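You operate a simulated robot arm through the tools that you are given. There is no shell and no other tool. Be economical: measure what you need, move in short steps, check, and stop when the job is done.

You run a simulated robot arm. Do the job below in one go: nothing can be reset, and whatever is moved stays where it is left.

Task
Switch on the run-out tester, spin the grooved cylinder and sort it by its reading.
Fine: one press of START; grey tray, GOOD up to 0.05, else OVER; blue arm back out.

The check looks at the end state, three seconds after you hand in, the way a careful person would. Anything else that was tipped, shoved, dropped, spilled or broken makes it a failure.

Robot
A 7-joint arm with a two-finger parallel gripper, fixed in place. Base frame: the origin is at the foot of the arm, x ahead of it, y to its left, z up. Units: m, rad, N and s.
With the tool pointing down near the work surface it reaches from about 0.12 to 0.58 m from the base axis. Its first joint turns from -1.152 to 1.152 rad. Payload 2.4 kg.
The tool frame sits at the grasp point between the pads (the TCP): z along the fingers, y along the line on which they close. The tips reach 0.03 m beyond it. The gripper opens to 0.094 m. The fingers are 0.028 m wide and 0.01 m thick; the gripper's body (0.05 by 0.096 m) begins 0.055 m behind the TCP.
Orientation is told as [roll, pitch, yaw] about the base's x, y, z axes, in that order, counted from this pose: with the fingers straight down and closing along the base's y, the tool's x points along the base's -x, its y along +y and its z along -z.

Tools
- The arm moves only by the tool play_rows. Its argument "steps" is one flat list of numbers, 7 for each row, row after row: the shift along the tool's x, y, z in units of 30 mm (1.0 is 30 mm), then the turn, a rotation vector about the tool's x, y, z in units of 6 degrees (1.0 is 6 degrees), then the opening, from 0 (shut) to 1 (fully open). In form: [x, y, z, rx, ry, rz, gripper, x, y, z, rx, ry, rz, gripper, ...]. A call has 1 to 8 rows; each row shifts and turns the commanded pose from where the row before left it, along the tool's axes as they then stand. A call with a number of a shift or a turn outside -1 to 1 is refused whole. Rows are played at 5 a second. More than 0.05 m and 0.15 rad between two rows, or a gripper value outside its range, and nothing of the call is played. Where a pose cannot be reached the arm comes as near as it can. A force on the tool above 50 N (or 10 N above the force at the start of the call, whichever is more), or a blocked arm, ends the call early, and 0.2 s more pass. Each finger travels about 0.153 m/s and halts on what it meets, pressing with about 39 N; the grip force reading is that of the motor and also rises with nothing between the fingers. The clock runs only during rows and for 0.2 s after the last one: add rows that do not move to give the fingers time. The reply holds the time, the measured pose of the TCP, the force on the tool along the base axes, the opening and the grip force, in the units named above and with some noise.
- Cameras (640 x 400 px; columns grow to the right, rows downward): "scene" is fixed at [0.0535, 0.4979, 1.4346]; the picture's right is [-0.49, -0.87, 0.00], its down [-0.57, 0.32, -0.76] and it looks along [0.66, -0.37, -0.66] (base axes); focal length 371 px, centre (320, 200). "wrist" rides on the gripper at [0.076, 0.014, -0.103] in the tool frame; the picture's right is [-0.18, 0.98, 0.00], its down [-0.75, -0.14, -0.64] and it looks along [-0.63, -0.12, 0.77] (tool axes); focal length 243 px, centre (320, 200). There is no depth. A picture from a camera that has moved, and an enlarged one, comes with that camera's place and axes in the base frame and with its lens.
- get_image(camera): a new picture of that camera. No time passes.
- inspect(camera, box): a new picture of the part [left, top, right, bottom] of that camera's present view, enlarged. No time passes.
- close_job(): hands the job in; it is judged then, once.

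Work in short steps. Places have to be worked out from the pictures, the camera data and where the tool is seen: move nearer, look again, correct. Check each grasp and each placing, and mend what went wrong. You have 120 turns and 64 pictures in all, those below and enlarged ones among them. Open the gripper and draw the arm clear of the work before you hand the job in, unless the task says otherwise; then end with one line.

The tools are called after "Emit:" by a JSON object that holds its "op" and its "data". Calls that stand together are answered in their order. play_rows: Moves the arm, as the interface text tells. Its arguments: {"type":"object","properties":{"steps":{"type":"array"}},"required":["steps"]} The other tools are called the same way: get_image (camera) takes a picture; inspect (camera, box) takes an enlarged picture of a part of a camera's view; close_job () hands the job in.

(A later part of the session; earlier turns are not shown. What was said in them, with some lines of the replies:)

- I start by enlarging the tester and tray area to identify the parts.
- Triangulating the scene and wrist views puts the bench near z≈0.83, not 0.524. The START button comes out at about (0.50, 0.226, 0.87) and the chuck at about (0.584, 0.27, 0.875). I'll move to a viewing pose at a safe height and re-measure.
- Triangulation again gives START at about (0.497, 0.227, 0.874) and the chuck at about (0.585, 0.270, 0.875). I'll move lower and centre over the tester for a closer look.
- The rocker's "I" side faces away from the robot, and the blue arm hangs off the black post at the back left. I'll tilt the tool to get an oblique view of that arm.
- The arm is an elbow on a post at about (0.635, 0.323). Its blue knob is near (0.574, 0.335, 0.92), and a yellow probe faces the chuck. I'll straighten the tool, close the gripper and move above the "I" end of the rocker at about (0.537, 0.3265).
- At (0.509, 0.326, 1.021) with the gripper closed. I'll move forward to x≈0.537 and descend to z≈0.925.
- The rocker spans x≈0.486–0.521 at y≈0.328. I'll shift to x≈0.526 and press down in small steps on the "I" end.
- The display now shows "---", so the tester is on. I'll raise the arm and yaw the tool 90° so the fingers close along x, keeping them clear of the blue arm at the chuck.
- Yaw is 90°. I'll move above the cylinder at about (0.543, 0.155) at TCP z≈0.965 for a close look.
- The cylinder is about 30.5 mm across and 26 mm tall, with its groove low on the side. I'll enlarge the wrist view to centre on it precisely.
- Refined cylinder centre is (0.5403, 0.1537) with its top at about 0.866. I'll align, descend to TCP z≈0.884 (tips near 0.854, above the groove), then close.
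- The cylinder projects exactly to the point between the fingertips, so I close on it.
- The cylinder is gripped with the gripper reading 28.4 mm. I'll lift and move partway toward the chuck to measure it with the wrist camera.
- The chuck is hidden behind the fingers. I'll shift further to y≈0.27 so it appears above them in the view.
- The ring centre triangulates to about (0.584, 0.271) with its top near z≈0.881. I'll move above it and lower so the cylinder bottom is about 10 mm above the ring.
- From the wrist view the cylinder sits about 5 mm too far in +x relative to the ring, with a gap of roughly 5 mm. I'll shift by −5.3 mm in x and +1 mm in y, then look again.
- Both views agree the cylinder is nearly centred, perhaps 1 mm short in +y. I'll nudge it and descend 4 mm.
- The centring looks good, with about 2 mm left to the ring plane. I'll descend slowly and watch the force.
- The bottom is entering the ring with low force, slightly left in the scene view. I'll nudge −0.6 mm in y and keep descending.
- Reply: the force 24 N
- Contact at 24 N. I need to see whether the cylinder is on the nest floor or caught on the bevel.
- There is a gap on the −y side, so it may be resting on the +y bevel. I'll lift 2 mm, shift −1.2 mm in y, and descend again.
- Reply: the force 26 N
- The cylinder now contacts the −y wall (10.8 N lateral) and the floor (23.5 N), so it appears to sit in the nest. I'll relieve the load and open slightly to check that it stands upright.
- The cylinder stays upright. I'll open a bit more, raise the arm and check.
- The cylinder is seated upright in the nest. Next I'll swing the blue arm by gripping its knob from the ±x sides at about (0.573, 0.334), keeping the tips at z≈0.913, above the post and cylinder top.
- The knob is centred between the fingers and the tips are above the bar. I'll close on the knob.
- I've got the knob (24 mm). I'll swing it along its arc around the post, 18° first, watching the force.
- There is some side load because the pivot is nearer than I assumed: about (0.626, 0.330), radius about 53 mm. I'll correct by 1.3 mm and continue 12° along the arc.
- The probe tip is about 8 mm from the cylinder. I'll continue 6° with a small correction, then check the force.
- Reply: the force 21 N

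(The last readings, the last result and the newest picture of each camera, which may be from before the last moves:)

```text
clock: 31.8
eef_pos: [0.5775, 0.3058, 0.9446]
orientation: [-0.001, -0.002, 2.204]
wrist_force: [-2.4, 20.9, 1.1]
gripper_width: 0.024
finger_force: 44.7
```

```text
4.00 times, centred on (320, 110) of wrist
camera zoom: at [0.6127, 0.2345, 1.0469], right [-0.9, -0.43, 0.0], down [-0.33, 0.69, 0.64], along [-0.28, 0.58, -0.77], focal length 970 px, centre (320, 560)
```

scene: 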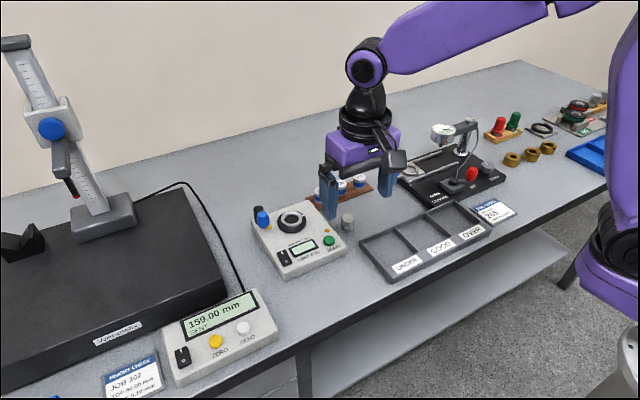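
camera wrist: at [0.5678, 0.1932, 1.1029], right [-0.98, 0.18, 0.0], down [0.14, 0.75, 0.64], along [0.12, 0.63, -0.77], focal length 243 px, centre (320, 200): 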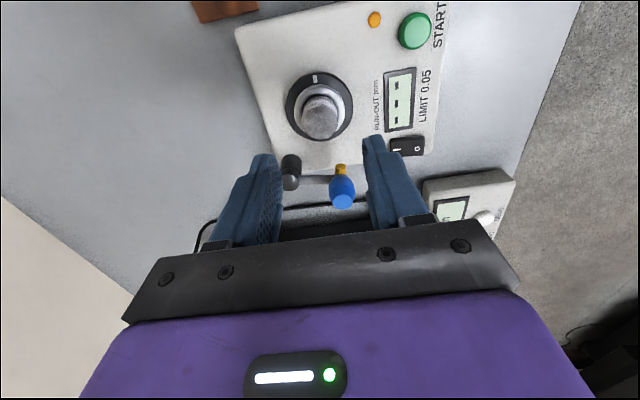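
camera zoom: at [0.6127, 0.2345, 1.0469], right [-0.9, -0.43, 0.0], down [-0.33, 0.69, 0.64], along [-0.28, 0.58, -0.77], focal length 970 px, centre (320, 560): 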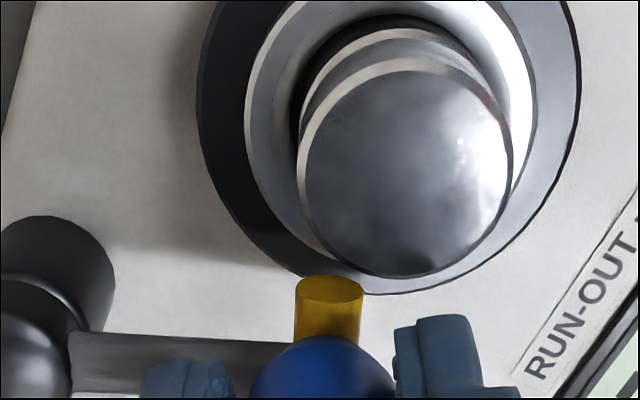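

The force rose to 21 N in y and the knob barely moved. It could be a stop, stiction or contact, so I'll check the scene camera.

Emit:
{"op": "inspect", "data": {"camera": "scene", "box": [245, 195, 325, 245]}}

```text
8.00 times, centred on (285, 220) of scene
camera zoom: at [0.0534, 0.4985, 1.4344], right [-0.49, -0.87, 0.0], down [-0.57, 0.32, -0.76], along [0.66, -0.37, -0.65], focal length 2971 px, centre (600, 40)
```

zoom: 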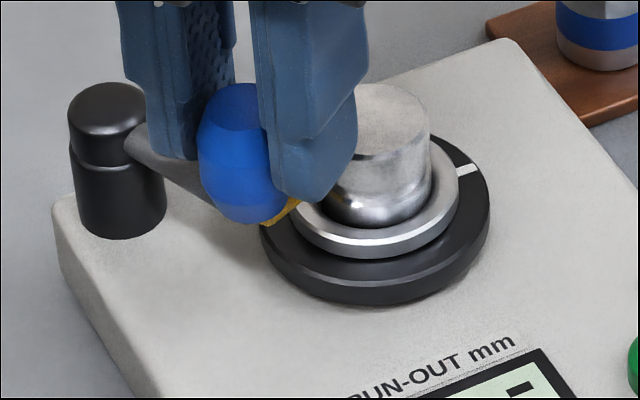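

The knob seems to be at a stop. I'll relieve the load by backing 3.5 mm with no rotation, then open to see where the arm rests.

Emit:
{"op": "play_rows", "data": {"steps": [-0.1, 0, 0, 0, 0, 0, 0.1, 0, 0, 0, 0, 0, 0, 0.1]}}

```text
clock: 32.4
eef_pos: [0.5779, 0.3051, 0.945]
orientation: [-0.006, -0.001, 2.199]
wrist_force: [5.0, 19.6, 5.3]
gripper_width: 0.0241
finger_force: 44.4
```

Still 20 N, so I'll back off another 4 mm in two steps.

Emit:
{"op": "play_rows", "data": {"steps": [-0.07, 0, 0, 0, 0, 0, 0.1, -0.07, 0, 0, 0, 0, 0, 0.1, 0, 0, 0, 0, 0, 0, 0.1]}}

```text
clock: 33.2
eef_pos: [0.5787, 0.3051, 0.9451]
orientation: [-0.008, 0.002, 2.195]
wrist_force: [12.2, 12.3, 13.5]
gripper_width: 0.0243
finger_force: 45.4
```

The arm holds its place at y≈0.305. I'll open the gripper and look.

Emit:
{"op": "play_rows", "data": {"steps": [0, 0, 0, 0, 0, 0, 0.3, 0, 0, 0, 0, 0, 0, 0.45, 0, 0, 0, 0, 0, 0, 0.55, 0, 0, -0.8, 0, 0, 0, 0.55, 0, 0, -0.8, 0, 0, 0, 0.55, 0, 0, 0, 0, 0, 0, 0.55]}}

Emit:
{"op": "inspect", "data": {"camera": "scene", "box": [245, 195, 325, 245]}}

Emit:
{"op": "inspect", "data": {"camera": "wrist", "box": [240, 60, 400, 160]}}

```text
clock: 34.6
eef_pos: [0.5744, 0.306, 0.9917]
orientation: [0.0, 0.001, 2.197]
wrist_force: [-0.3, 0.0, 0.1]
gripper_width: 0.0522
finger_force: 0.1
```

```text
8.00 times, centred on (285, 220) of scene
camera zoom: at [0.0535, 0.4979, 1.4346], right [-0.49, -0.87, 0.0], down [-0.57, 0.32, -0.76], along [0.66, -0.37, -0.66], focal length 2971 px, centre (600, 40)
```

zoom: 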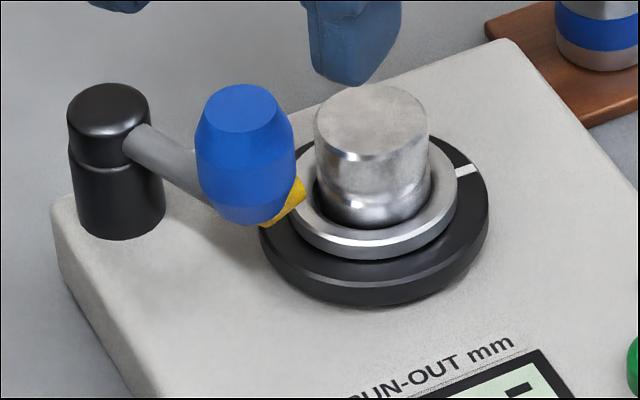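

```text
4.00 times, centred on (320, 110) of wrist
camera zoom: at [0.6093, 0.2347, 1.0937], right [-0.9, -0.43, 0.0], down [-0.33, 0.69, 0.64], along [-0.28, 0.58, -0.77], focal length 970 px, centre (320, 560)
```

zoom: 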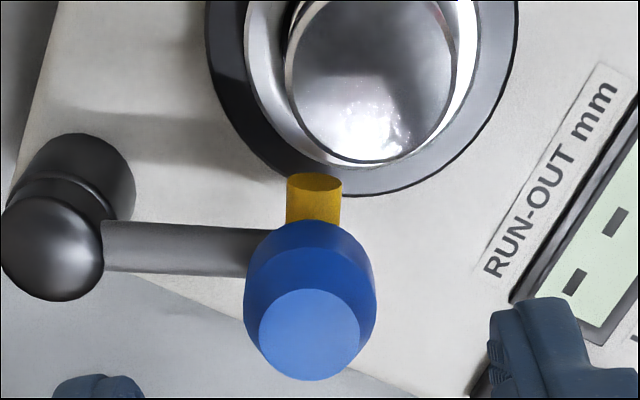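

The arm stays in, but a gap of about 5 mm seems to remain between probe and cylinder. I'll test whether that is the true stop by pushing from behind the knob with closed fingers along its tangent.

Emit:
{"op": "play_rows", "data": {"steps": [-0.5, -0.03, 0, 0, 0, 0, 0, -0.5, -0.03, 0, 0, 0, 0, 0, 0, 0, 0, 0, 0, 0, 0, 0, 0, 0.7, 0, 0, 0, 0, 0, 0, 0.7, 0, 0, 0, 0, 0, 0, 0.3, 0, 0, 0, 0, 0, 0, 0, 0, 0, 0, 0]}}

Emit:
{"op": "inspect", "data": {"camera": "wrist", "box": [220, 40, 420, 200]}}

```text
clock: 36.2
eef_pos: [0.5584, 0.3307, 0.9396]
orientation: [-0.002, 0.001, 2.199]
wrist_force: [-0.1, -0.6, -0.3]
gripper_width: 0.0001
finger_force: 32.6
```

```text
2.50 times, centred on (320, 120) of wrist
camera zoom: at [0.5924, 0.2599, 1.0422], right [-0.9, -0.43, 0.0], down [-0.33, 0.69, 0.64], along [-0.28, 0.58, -0.77], focal length 606 px, centre (320, 400)
```

zoom: 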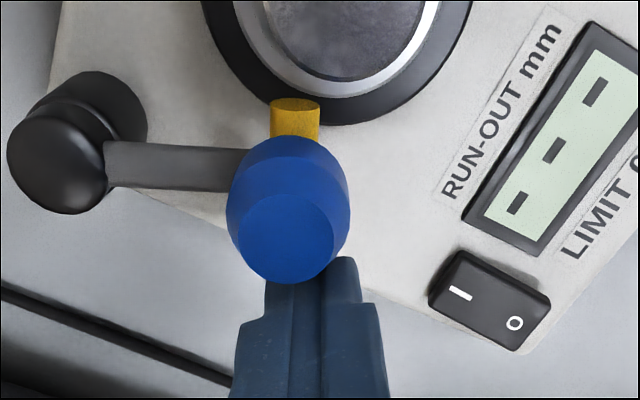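

The fingers are right behind the knob. I'll centre on it and push in small steps.

Emit:
{"op": "play_rows", "data": {"steps": [0, -0.13, 0, 0, 0, 0, 0, 0.06, 0, 0, 0, 0, 0, 0, 0.06, 0, 0, 0, 0, 0, 0, 0.06, 0, 0, 0, 0, 0, 0, 0, 0, 0, 0, 0, 0, 0]}}

Emit:
{"op": "play_rows", "data": {"steps": [0.06, 0, 0, 0, 0, 0, 0, 0.06, 0, 0, 0, 0, 0, 0, 0, 0, 0, 0, 0, 0, 0]}}

```text
clock: 37.4
eef_pos: [0.5629, 0.3321, 0.9422]
orientation: [0.001, -0.002, 2.205]
wrist_force: [-8.2, 10.0, -2.9]
gripper_width: 0.0
finger_force: 33.3
```

```text
clock: 38.2
eef_pos: [0.5629, 0.3311, 0.9413]
orientation: [0.0, -0.004, 2.206]
wrist_force: [-12.2, 21.5, -7.9]
gripper_width: 0.0
finger_force: 32.7
```

The arm is at a firm stop: over 20 N gave no motion, although it had swung freely before. So it is fully in. I'll back off, raise, and rotate to yaw 90°.

Emit:
{"op": "play_rows", "data": {"steps": [-0.4, 0, 0, 0, 0, 0, 0, 0, 0, -0.9, 0, 0, 0, 0, 0, 0, -0.9, 0, 0, 0, 0, 0, 0, 0, 0, 0, 1, 0, 0, 0, 0, 0, 0, 1, 0, 0, 0, 0, 0, 0, 1, 0, 0, 0, 0, 0, 0, 1, 0, 0, 0, 0, 0, 0, 1, 0]}}

Emit:
{"op": "play_rows", "data": {"steps": [0, 0, 0, 0, 0, 1, 0, 0, 0, 0, 0, 0, 0, 0]}}

```text
clock: 40.0
eef_pos: [0.5615, 0.3357, 0.995]
orientation: [0.0, 0.0, 1.674]
wrist_force: [-0.1, -1.0, 0.2]
gripper_width: 0.0
finger_force: 33.7
```

```text
clock: 40.6
eef_pos: [0.5597, 0.3367, 0.9958]
orientation: [-0.001, 0.001, 1.57]
wrist_force: [0.3, -1.1, 0.0]
gripper_width: 0.0
finger_force: 33.0
```

Now move above START at (0.497, 0.227) and descend to TCP z≈0.93.

Emit:
{"op": "play_rows", "data": {"steps": [0.92, 0.52, 0, 0, 0, 0, 0, 0.92, 0.52, 0, 0, 0, 0, 0, 0.92, 0.52, 0, 0, 0, 0, 0, 0.9, 0.52, 0, 0, 0, 0, 0, 0, 0, 0.75, 0, 0, 0, 0, 0, 0, 0.75, 0, 0, 0, 0, 0, 0, 0.65, 0, 0, 0, 0, 0, 0, 0, 0, 0, 0, 0]}}

Emit:
{"op": "inspect", "data": {"camera": "scene", "box": [245, 195, 357, 275]}}

Emit:
{"op": "inspect", "data": {"camera": "wrist", "box": [240, 60, 400, 200]}}

```text
clock: 42.4
eef_pos: [0.499, 0.2264, 0.929]
orientation: [0.0, -0.001, 1.572]
wrist_force: [-0.1, -0.6, -0.2]
gripper_width: 0.0001
finger_force: 33.2
```

```text
5.00 times, centred on (301, 235) of scene
camera zoom: at [0.0535, 0.4979, 1.4346], right [-0.49, -0.87, 0.0], down [-0.57, 0.32, -0.76], along [0.66, -0.37, -0.66], focal length 1857 px, centre (415, 25)
```

zoom: 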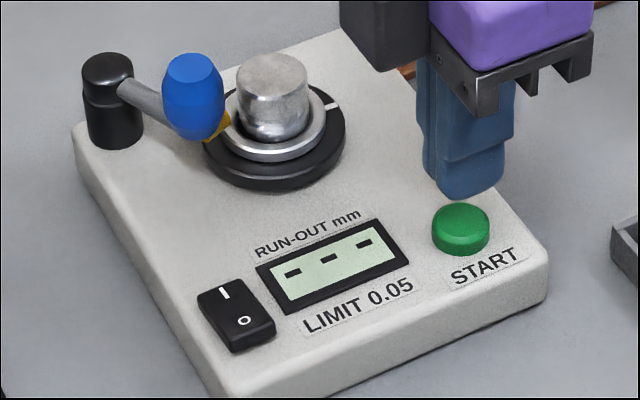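

```text
2.86 times, centred on (320, 130) of wrist
camera zoom: at [0.4857, 0.1498, 1.0312], right [-0.98, 0.18, 0.0], down [0.14, 0.75, 0.64], along [0.12, 0.63, -0.77], focal length 693 px, centre (320, 400)
```

zoom: 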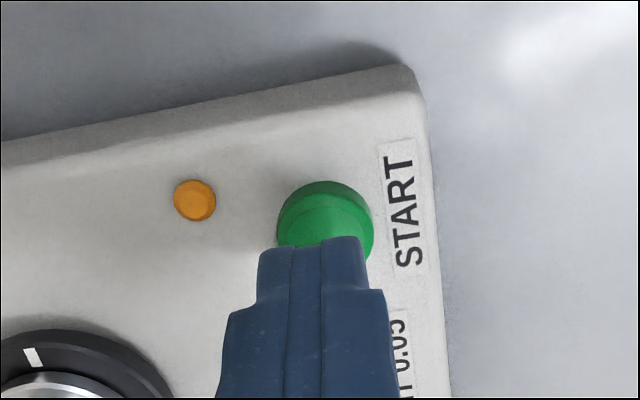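

Aligned over START. I'll press once: down to contact plus a few mm, hold, and check.

Emit:
{"op": "play_rows", "data": {"steps": [0.04, 0, 0.4, 0, 0, 0, 0, 0, 0, 0.3, 0, 0, 0, 0, 0, 0, 0.15, 0, 0, 0, 0, 0, 0, 0.1, 0, 0, 0, 0, 0, 0, 0, 0, 0, 0, 0]}}

Emit:
{"op": "inspect", "data": {"camera": "scene", "box": [245, 195, 357, 275]}}

```text
clock: 43.6
eef_pos: [0.4974, 0.2244, 0.9018]
orientation: [0.001, 0.001, 1.571]
wrist_force: [-5.8, -3.4, 13.3]
gripper_width: 0.0002
finger_force: 33.2
```

```text
5.00 times, centred on (301, 235) of scene
camera zoom: at [0.0531, 0.4978, 1.4347], right [-0.49, -0.87, 0.0], down [-0.57, 0.32, -0.76], along [0.66, -0.37, -0.65], focal length 1857 px, centre (415, 25)
```

zoom: 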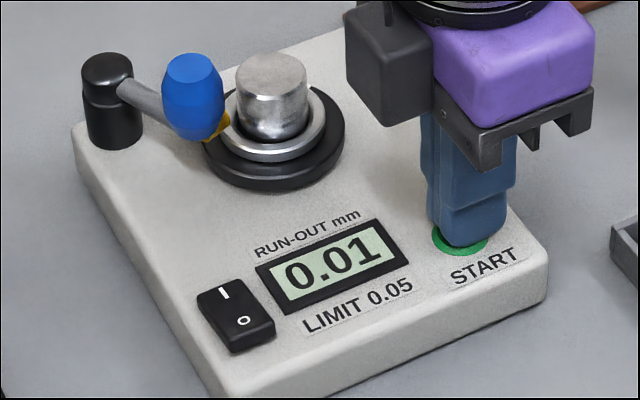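

It was pressed once and the spin is running: the display shows 0.01, possibly still climbing. I'll lift straight up, wait and read the final value.

Emit:
{"op": "play_rows", "data": {"steps": [0, 0, -0.8, 0, 0, 0, 0, 0, 0, -0.8, 0, 0, 0, 0, 0, 0, -0.8, 0, 0, 0, 0, 0, 0, 0, 0, 0, 0, 0, 0, 0, 0, 0, 0, 0, 0, 0, 0, 0, 0, 0, 0, 0, 0, 0, 0, 0, 0, 0, 0, 0, 0, 0, 0, 0, 0, 0]}}

Emit:
{"op": "play_rows", "data": {"steps": [0, 0, 0, 0, 0, 0, 0, 0, 0, 0, 0, 0, 0, 0, 0, 0, 0, 0, 0, 0, 0, 0, 0, 0, 0, 0, 0, 0, 0, 0, 0, 0, 0, 0, 0, 0, 0, 0, 0, 0, 0, 0, 0, 0, 0, 0, 0, 0, 0, 0, 0, 0, 0, 0, 0, 0]}}

Emit:
{"op": "inspect", "data": {"camera": "scene", "box": [245, 195, 357, 275]}}

```text
clock: 45.4
eef_pos: [0.4997, 0.225, 0.9707]
orientation: [0.0, -0.001, 1.571]
wrist_force: [-0.8, 0.3, 0.6]
gripper_width: 0.0
finger_force: 32.9
```

```text
clock: 47.2
eef_pos: [0.5003, 0.2264, 0.9728]
orientation: [0.001, 0.001, 1.572]
wrist_force: [0.0, 0.1, -1.0]
gripper_width: 0.0001
finger_force: 33.4
```

```text
5.00 times, centred on (301, 235) of scene
camera zoom: at [0.0535, 0.4979, 1.4346], right [-0.49, -0.87, 0.0], down [-0.57, 0.32, -0.76], along [0.66, -0.37, -0.66], focal length 1857 px, centre (415, 25)
```

zoom: 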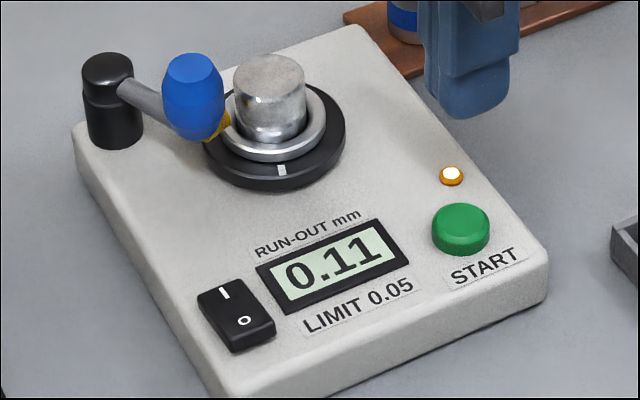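

It is still spinning, with the lamp lit and the reading at 0.11. I'll wait longer before the next look.

Emit:
{"op": "play_rows", "data": {"steps": [0, 0, 0, 0, 0, 0, 0, 0, 0, 0, 0, 0, 0, 0, 0, 0, 0, 0, 0, 0, 0, 0, 0, 0, 0, 0, 0, 0, 0, 0, 0, 0, 0, 0, 0, 0, 0, 0, 0, 0, 0, 0, 0, 0, 0, 0, 0, 0, 0, 0, 0, 0, 0, 0, 0, 0]}}

Emit:
{"op": "play_rows", "data": {"steps": [0, 0, 0, 0, 0, 0, 0, 0, 0, 0, 0, 0, 0, 0, 0, 0, 0, 0, 0, 0, 0, 0, 0, 0, 0, 0, 0, 0, 0, 0, 0, 0, 0, 0, 0, 0, 0, 0, 0, 0, 0, 0, 0, 0, 0, 0, 0, 0, 0, 0, 0, 0, 0, 0, 0, 0]}}

Emit:
{"op": "play_rows", "data": {"steps": [0, 0, 0, 0, 0, 0, 0, 0, 0, 0, 0, 0, 0, 0, 0, 0, 0, 0, 0, 0, 0, 0, 0, 0, 0, 0, 0, 0, 0, 0, 0, 0, 0, 0, 0, 0, 0, 0, 0, 0, 0, 0, 0, 0, 0, 0, 0, 0, 0, 0, 0, 0, 0, 0, 0, 0]}}

Emit:
{"op": "inspect", "data": {"camera": "scene", "box": [245, 195, 357, 275]}}

```text
clock: 49.0
eef_pos: [0.5003, 0.2263, 0.9724]
orientation: [-0.002, -0.001, 1.571]
wrist_force: [0.2, 0.7, 0.4]
gripper_width: 0.0003
finger_force: 32.3
```

```text
clock: 50.8
eef_pos: [0.5011, 0.2258, 0.9721]
orientation: [-0.001, 0.0, 1.57]
wrist_force: [0.4, -1.2, 0.2]
gripper_width: 0.0
finger_force: 32.8
```

```text
clock: 52.6
eef_pos: [0.5006, 0.2254, 0.9715]
orientation: [0.001, -0.001, 1.571]
wrist_force: [0.3, 0.5, -0.4]
gripper_width: 0.0
finger_force: 33.2
```

```text
5.00 times, centred on (301, 235) of scene
camera zoom: at [0.0535, 0.4979, 1.4346], right [-0.49, -0.87, 0.0], down [-0.57, 0.32, -0.76], along [0.66, -0.37, -0.66], focal length 1857 px, centre (415, 25)
```

zoom: 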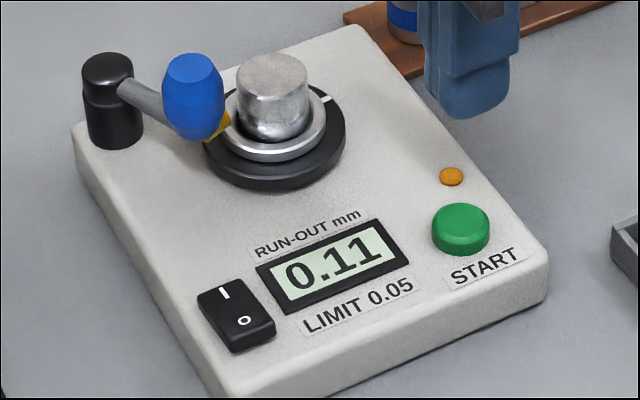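

The run has finished (lamp off) and the final reading is 0.11, which is over the 0.05 limit, so this goes in OVER. I'll return to the knob at about (0.577, 0.306) to swing the arm back out, raising and rotating first.

Emit:
{"op": "play_rows", "data": {"steps": [0, 0, -0.7, 0, 0, 0, 0.5, 0, 0, 0, 0, 0, -1, 0.5, 0, 0, 0, 0, 0, -1, 0.5, 0, 0, 0, 0, 0, -1, 0.5, 0, 0, 0, 0, 0, -1, 0.5, 0, 0, 0, 0, 0, -1, 0.5, 0, 0, 0, 0, 0, -1, 0.5, 0, 0, 0, 0, 0, 0, 0.5]}}

Emit:
{"op": "play_rows", "data": {"steps": [-0.167, -0.91, 0, 0, 0, 0, 0.5, -0.167, -0.91, 0, 0, 0, 0, 0.5, -0.167, -0.91, 0, 0, 0, 0, 0.5, -0.167, -0.91, 0, 0, 0, 0, 0.5, 0, 0, 0.5, 0, 0, 0, 0.5, 0, 0, 0, 0, 0, 0, 0.5]}}

Emit:
{"op": "inspect", "data": {"camera": "wrist", "box": [220, 60, 420, 220]}}

```text
clock: 54.4
eef_pos: [0.4975, 0.2253, 0.9941]
orientation: [0.001, -0.001, 2.2]
wrist_force: [-0.5, -0.6, 0.3]
gripper_width: 0.0469
finger_force: 0.0
```

```text
clock: 55.8
eef_pos: [0.5748, 0.3022, 0.9786]
orientation: [-0.001, -0.001, 2.199]
wrist_force: [-0.1, -0.6, 0.4]
gripper_width: 0.0468
finger_force: 0.0
```

```text
2.50 times, centred on (320, 140) of wrist
camera zoom: at [0.6086, 0.2318, 1.0807], right [-0.9, -0.43, 0.0], down [-0.33, 0.69, 0.64], along [-0.28, 0.58, -0.77], focal length 606 px, centre (320, 350)
```

zoom: 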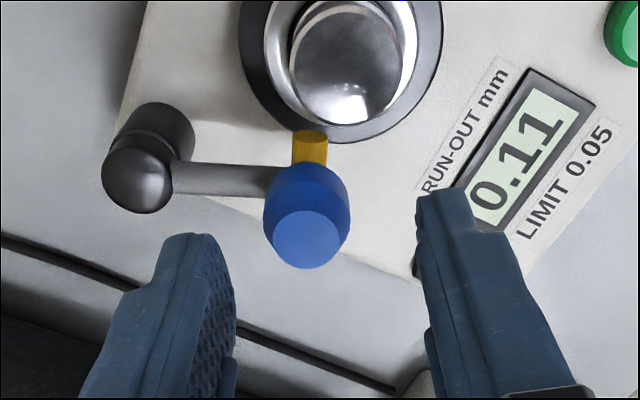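

The knob is about 3 mm off-centre, so I'll correct, descend to z≈0.945 and close on it.

Emit:
{"op": "play_rows", "data": {"steps": [-0.06, -0.1, 0.4, 0, 0, 0, 0.5, 0, 0, 0.4, 0, 0, 0, 0.5, 0, 0, 0.32, 0, 0, 0, 0.5, 0, 0, 0, 0, 0, 0, 0.3, 0, 0, 0, 0, 0, 0, 0.1, 0, 0, 0, 0, 0, 0, 0.1, 0, 0, 0, 0, 0, 0, 0.1]}}

```text
clock: 57.4
eef_pos: [0.5777, 0.3071, 0.9457]
orientation: [-0.001, -0.001, 2.199]
wrist_force: [7.2, 3.9, -3.4]
gripper_width: 0.0241
finger_force: 45.2
```

The knob is gripped. Swinging the arm back out along the reverse arc, first part.

Emit:
{"op": "play_rows", "data": {"steps": [-0.179, -0.06, 0, 0, 0, 1, 0.1, -0.185, -0.045, 0, 0, 0, 1, 0.1, -0.181, -0.044, 0, 0, 0, 1, 0.1, 0, 0, 0, 0, 0, 0, 0.1]}}

Emit:
{"op": "play_rows", "data": {"steps": [-0.185, -0.046, 0, 0, 0, 1, 0.1, -0.184, -0.046, 0, 0, 0, 1, 0.1, -0.05, 0, 0, 0, 0, 0, 0.1, 0, 0, 0, 0, 0, 0, 0.1]}}

```text
clock: 58.4
eef_pos: [0.5726, 0.3244, 0.946]
orientation: [-0.002, 0.002, 1.88]
wrist_force: [10.0, -3.8, 5.4]
gripper_width: 0.0244
finger_force: 45.3
```

```text
clock: 59.4
eef_pos: [0.573, 0.3358, 0.9452]
orientation: [-0.003, 0.0, 1.672]
wrist_force: [13.3, -7.8, 7.9]
gripper_width: 0.0241
finger_force: 44.6
```

The knob is back at its original place (y≈0.336). I'll release and rise.

Emit:
{"op": "play_rows", "data": {"steps": [0, 0, 0, 0, 0, 0, 0.3, 0, 0, 0, 0, 0, 0, 0.55, 0, 0, 0, 0, 0, 0, 0.55, 0, 0, -0.9, 0, 0, 0, 0.55, 0, 0, -0.9, 0, 0, 0, 0.55, 0, 0, 0, 0, 0, 1, 0.55, 0, 0, 0, 0, 0, 0, 0.55]}}

Emit:
{"op": "inspect", "data": {"camera": "scene", "box": [245, 195, 325, 245]}}

```text
clock: 61.0
eef_pos: [0.5728, 0.336, 0.9991]
orientation: [0.0, 0.0, 1.571]
wrist_force: [0.6, 0.3, 0.3]
gripper_width: 0.0519
finger_force: 0.0
```

```text
8.00 times, centred on (285, 220) of scene
camera zoom: at [0.0535, 0.4979, 1.4346], right [-0.49, -0.87, 0.0], down [-0.57, 0.32, -0.76], along [0.66, -0.37, -0.66], focal length 2971 px, centre (600, 40)
```

zoom: 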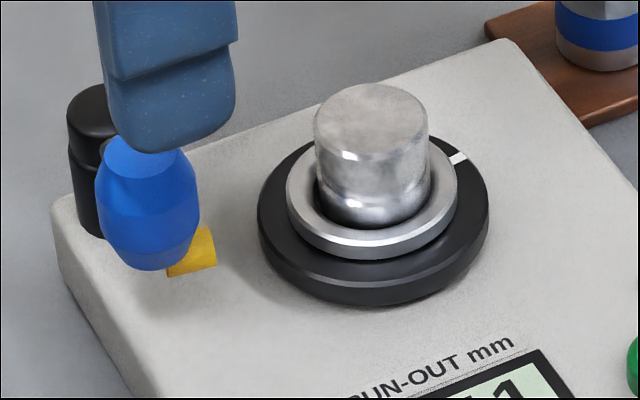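

The arm is back out. Now pick up the cylinder: move to (0.5815, 0.270), descend to TCP z≈0.926 and grip.

Emit:
{"op": "play_rows", "data": {"steps": [0.75, -0.1, 0, 0, 0, 0, 0.6, 0.75, -0.1, 0, 0, 0, 0, 0.6, 0.7, -0.09, 0, 0, 0, 0, 0.6, 0, 0, 0.7, 0, 0, 0, 0.6, 0, 0, 0.7, 0, 0, 0, 0.6, 0, 0, 0.6, 0, 0, 0, 0.6, 0, 0, 0.43, 0, 0, 0, 0.6, 0, 0, 0, 0, 0, 0, 0.6]}}

Emit:
{"op": "play_rows", "data": {"steps": [0, 0, 0, 0, 0, 0, 0.4, 0, 0, 0, 0, 0, 0, 0.2, 0, 0, 0, 0, 0, 0, 0.2, 0, 0, 0, 0, 0, 0, 0.2]}}

```text
clock: 62.8
eef_pos: [0.5818, 0.2732, 0.9261]
orientation: [-0.001, -0.001, 1.571]
wrist_force: [0.1, 0.1, 0.7]
gripper_width: 0.0563
finger_force: 0.1
```

```text
clock: 63.8
eef_pos: [0.5822, 0.2719, 0.9253]
orientation: [0.0, 0.002, 1.57]
wrist_force: [-1.0, 1.1, -0.5]
gripper_width: 0.0282
finger_force: 39.1
```

Gripped (28 mm). I'll lift straight up, then travel toward the OVER compartment, centre about (0.437, −0.075).

Emit:
{"op": "play_rows", "data": {"steps": [0, 0, -0.8, 0, 0, 0, 0.2, 0, 0, -0.8, 0, 0, 0, 0.2, 0, 0, -0.8, 0, 0, 0, 0.2, 0.96, 0.4, 0, 0, 0, 0, 0.2, 0.96, 0.4, 0, 0, 0, 0, 0.2, 0.96, 0.4, 0, 0, 0, 0, 0.2, 0, 0, 0, 0, 0, 0, 0.2]}}

Emit:
{"op": "play_rows", "data": {"steps": [0.96, 0.4, 0, 0, 0, 0, 0.2, 0.96, 0.4, 0, 0, 0, 0, 0.2, 0.96, 0.4, 0, 0, 0, 0, 0.2, 0.96, 0.4, 0, 0, 0, 0, 0.2, 0.96, 0.4, 0, 0, 0, 0, 0.2, 0.96, 0.4, 0, 0, 0, 0, 0.2, 0, 0, 0, 0, 0, 0, 0.2]}}

Emit:
{"op": "get_image", "data": {"camera": "scene"}}

```text
clock: 65.4
eef_pos: [0.5442, 0.1864, 0.9994]
orientation: [0.0, 0.001, 1.57]
wrist_force: [-0.5, 0.9, -0.9]
gripper_width: 0.0283
finger_force: 39.1
```

```text
clock: 67.0
eef_pos: [0.4735, 0.0129, 1.0006]
orientation: [0.001, 0.0, 1.57]
wrist_force: [-0.1, -1.1, -0.2]
gripper_width: 0.0288
finger_force: 39.0
```

```text
9 pictures are left
```

scene: 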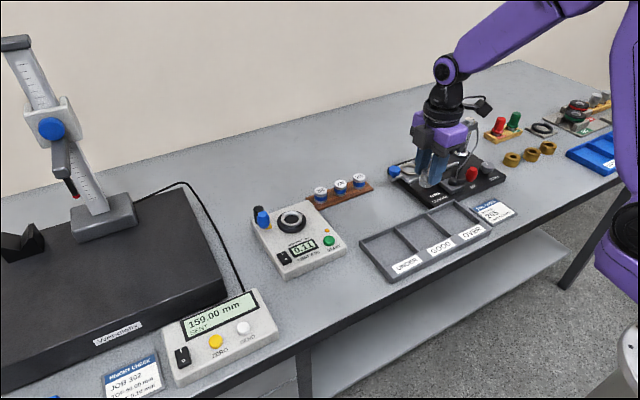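

All fine. Continue to (0.437, −0.075), drop to z≈0.95 and view.

Emit:
{"op": "play_rows", "data": {"steps": [0.98, 0.41, 0, 0, 0, 0, 0.2, 0.98, 0.41, 0, 0, 0, 0, 0.2, 0.97, 0.4, 0, 0, 0, 0, 0.2, 0, 0, 0.8, 0, 0, 0, 0.2, 0, 0, 0.8, 0, 0, 0, 0.2, 0, 0, 0, 0, 0, 0, 0.2]}}

Emit:
{"op": "inspect", "data": {"camera": "scene", "box": [355, 170, 515, 290]}}

Emit:
{"op": "get_image", "data": {"camera": "wrist"}}

```text
clock: 68.4
eef_pos: [0.4356, -0.0761, 0.9521]
orientation: [0.001, -0.001, 1.571]
wrist_force: [-0.4, 0.7, -1.0]
gripper_width: 0.0286
finger_force: 39.1
```

```text
3.33 times, centred on (435, 230) of scene
camera zoom: at [0.0535, 0.4979, 1.4346], right [-0.49, -0.87, 0.0], down [-0.57, 0.32, -0.76], along [0.66, -0.37, -0.66], focal length 1238 px, centre (-63, 100)
```

zoom: 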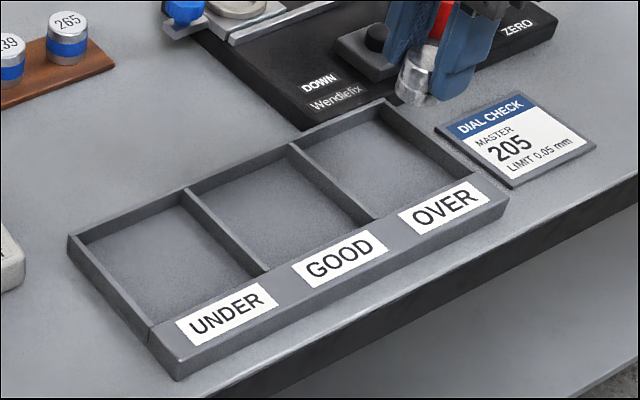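

```text
7 pictures are left
camera wrist: at [0.4222, -0.152, 1.0537], right [-0.98, 0.18, 0.0], down [0.14, 0.75, 0.64], along [0.12, 0.63, -0.77], focal length 243 px, centre (320, 200)
```

wrist: 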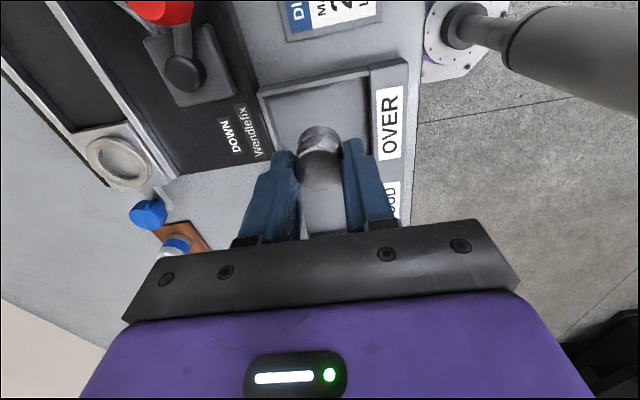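

The scene view shows the OVER bay centred near (0.437, −0.063). I'll shift +8 mm in y and lower to just above the tray floor, finishing slowly.

Emit:
{"op": "play_rows", "data": {"steps": [-0.27, 0, 0, 0, 0, 0, 0.2, 0, 0, 0.8, 0, 0, 0, 0.2, 0, 0, 0.7, 0, 0, 0, 0.2, 0, 0, 0.4, 0, 0, 0, 0.2, 0, 0, 0, 0, 0, 0, 0.2]}}

Emit:
{"op": "inspect", "data": {"camera": "scene", "box": [400, 185, 500, 255]}}

```text
clock: 69.6
eef_pos: [0.4361, -0.0668, 0.8958]
orientation: [0.0, 0.0, 1.57]
wrist_force: [-0.1, 0.4, -0.4]
gripper_width: 0.0286
finger_force: 39.5
```

```text
5.71 times, centred on (450, 220) of scene
camera zoom: at [0.0535, 0.4979, 1.4346], right [-0.49, -0.87, 0.0], down [-0.57, 0.32, -0.76], along [0.66, -0.37, -0.66], focal length 2122 px, centre (-423, 86)
```

zoom: 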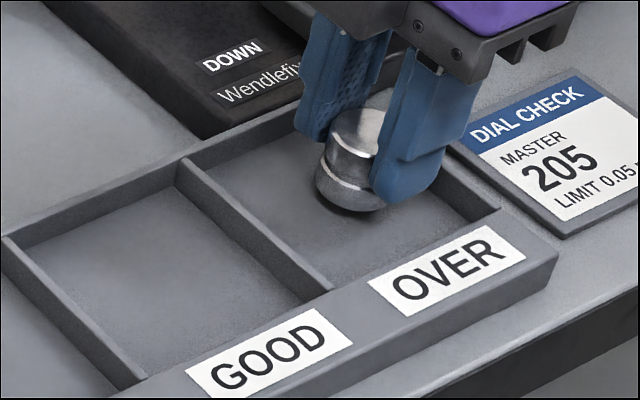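

The cylinder is inside the OVER bay just above the floor. I'll lower slowly to contact.

Emit:
{"op": "play_rows", "data": {"steps": [-0.13, 0, 0.07, 0, 0, 0, 0.2, 0, 0, 0.06, 0, 0, 0, 0.2, 0, 0, 0.06, 0, 0, 0, 0.2, 0, 0, 0, 0, 0, 0, 0.2]}}

```text
clock: 70.6
eef_pos: [0.4368, -0.0633, 0.8904]
orientation: [0.001, 0.0, 1.571]
wrist_force: [-0.7, 0.1, -0.7]
gripper_width: 0.0284
finger_force: 39.0
```

Emit:
{"op": "play_rows", "data": {"steps": [0, 0, 0.05, 0, 0, 0, 0.2, 0, 0, 0.05, 0, 0, 0, 0.2, 0, 0, 0, 0, 0, 0, 0.2]}}

```text
clock: 71.4
eef_pos: [0.4363, -0.0635, 0.8871]
orientation: [-0.007, 0.001, 1.572]
wrist_force: [0.1, -0.1, 31.4]
gripper_width: 0.0284
finger_force: 39.5
```

Contact with the tray floor at 31 N. I'll ease up 1.5 mm, open modestly, and rise.

Emit:
{"op": "play_rows", "data": {"steps": [0, 0, -0.05, 0, 0, 0, 0.2, 0, 0, 0, 0, 0, 0, 0.38, 0, 0, 0, 0, 0, 0, 0.45, 0, 0, 0, 0, 0, 0, 0.45, 0, 0, -0.6, 0, 0, 0, 0.45, 0, 0, -0.9, 0, 0, 0, 0.45, 0, 0, -0.9, 0, 0, 0, 0.45, 0, 0, -0.9, 0, 0, 0, 0.45]}}

Emit:
{"op": "inspect", "data": {"camera": "scene", "box": [400, 185, 500, 255]}}

```text
clock: 73.2
eef_pos: [0.4349, -0.065, 0.9874]
orientation: [0.001, 0.0, 1.571]
wrist_force: [-0.1, -0.1, -0.6]
gripper_width: 0.0423
finger_force: 0.0
```

```text
5.71 times, centred on (450, 220) of scene
camera zoom: at [0.0535, 0.4979, 1.4346], right [-0.49, -0.87, 0.0], down [-0.57, 0.32, -0.76], along [0.66, -0.37, -0.66], focal length 2122 px, centre (-423, 86)
```

zoom: 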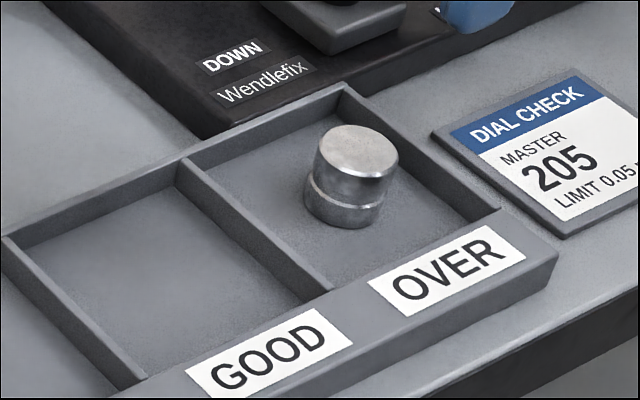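

The cylinder stands upright in OVER. I'll raise the arm clear, open the gripper, and take a final look.

Emit:
{"op": "play_rows", "data": {"steps": [0, 0, -1, 0, 0, 0, 1, 0, 0, -1, 0, 0, 0, 1, 0, 0, -1, 0, 0, 0, 1, 0, 0.9, -0.5, 0, 0, 0, 1, 0, 0.9, -0.5, 0, 0, 0, 1, 0, 0.9, 0, 0, 0, 0, 1, 0, 0, 0, 0, 0, 0, 1]}}

Emit:
{"op": "get_image", "data": {"camera": "scene"}}

Emit:
{"op": "inspect", "data": {"camera": "scene", "box": [245, 195, 357, 275]}}

```text
clock: 74.8
eef_pos: [0.3524, -0.0648, 1.106]
orientation: [0.0, 0.001, 1.572]
wrist_force: [0.3, 0.5, -1.0]
gripper_width: 0.094
finger_force: 0.0
```

```text
4 pictures are left
```

scene: 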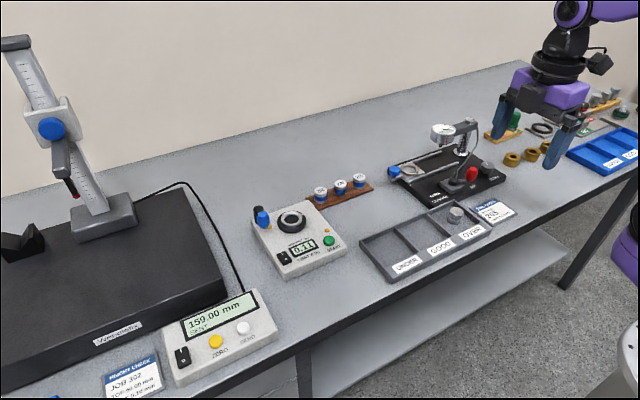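

```text
5.00 times, centred on (301, 235) of scene
camera zoom: at [0.0535, 0.4979, 1.4346], right [-0.49, -0.87, 0.0], down [-0.57, 0.32, -0.76], along [0.66, -0.37, -0.66], focal length 1857 px, centre (415, 25)
```

zoom: 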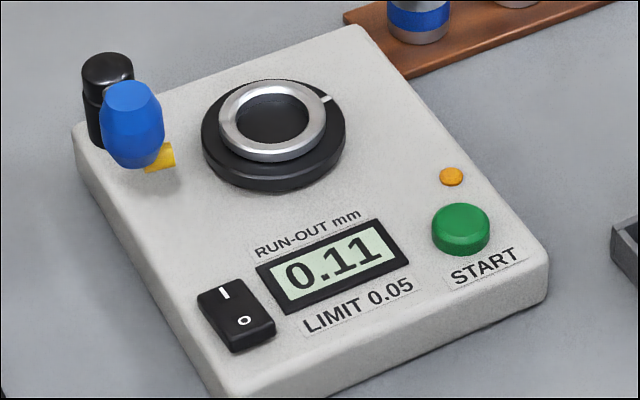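

Everything is in place: tester on, reading 0.11, blue arm out, cylinder upright in OVER, and the robot arm clear with its gripper open. Handing in.

Emit:
{"op": "close_job", "data": {}}

```text
The job is handed in.
```

The tester is on and START was pressed once; the cylinder read 0.11 (over the 0.05 limit), so it stands in the OVER bay of the grey tray, with the blue arm swung back out to within about 1° of its starting position.
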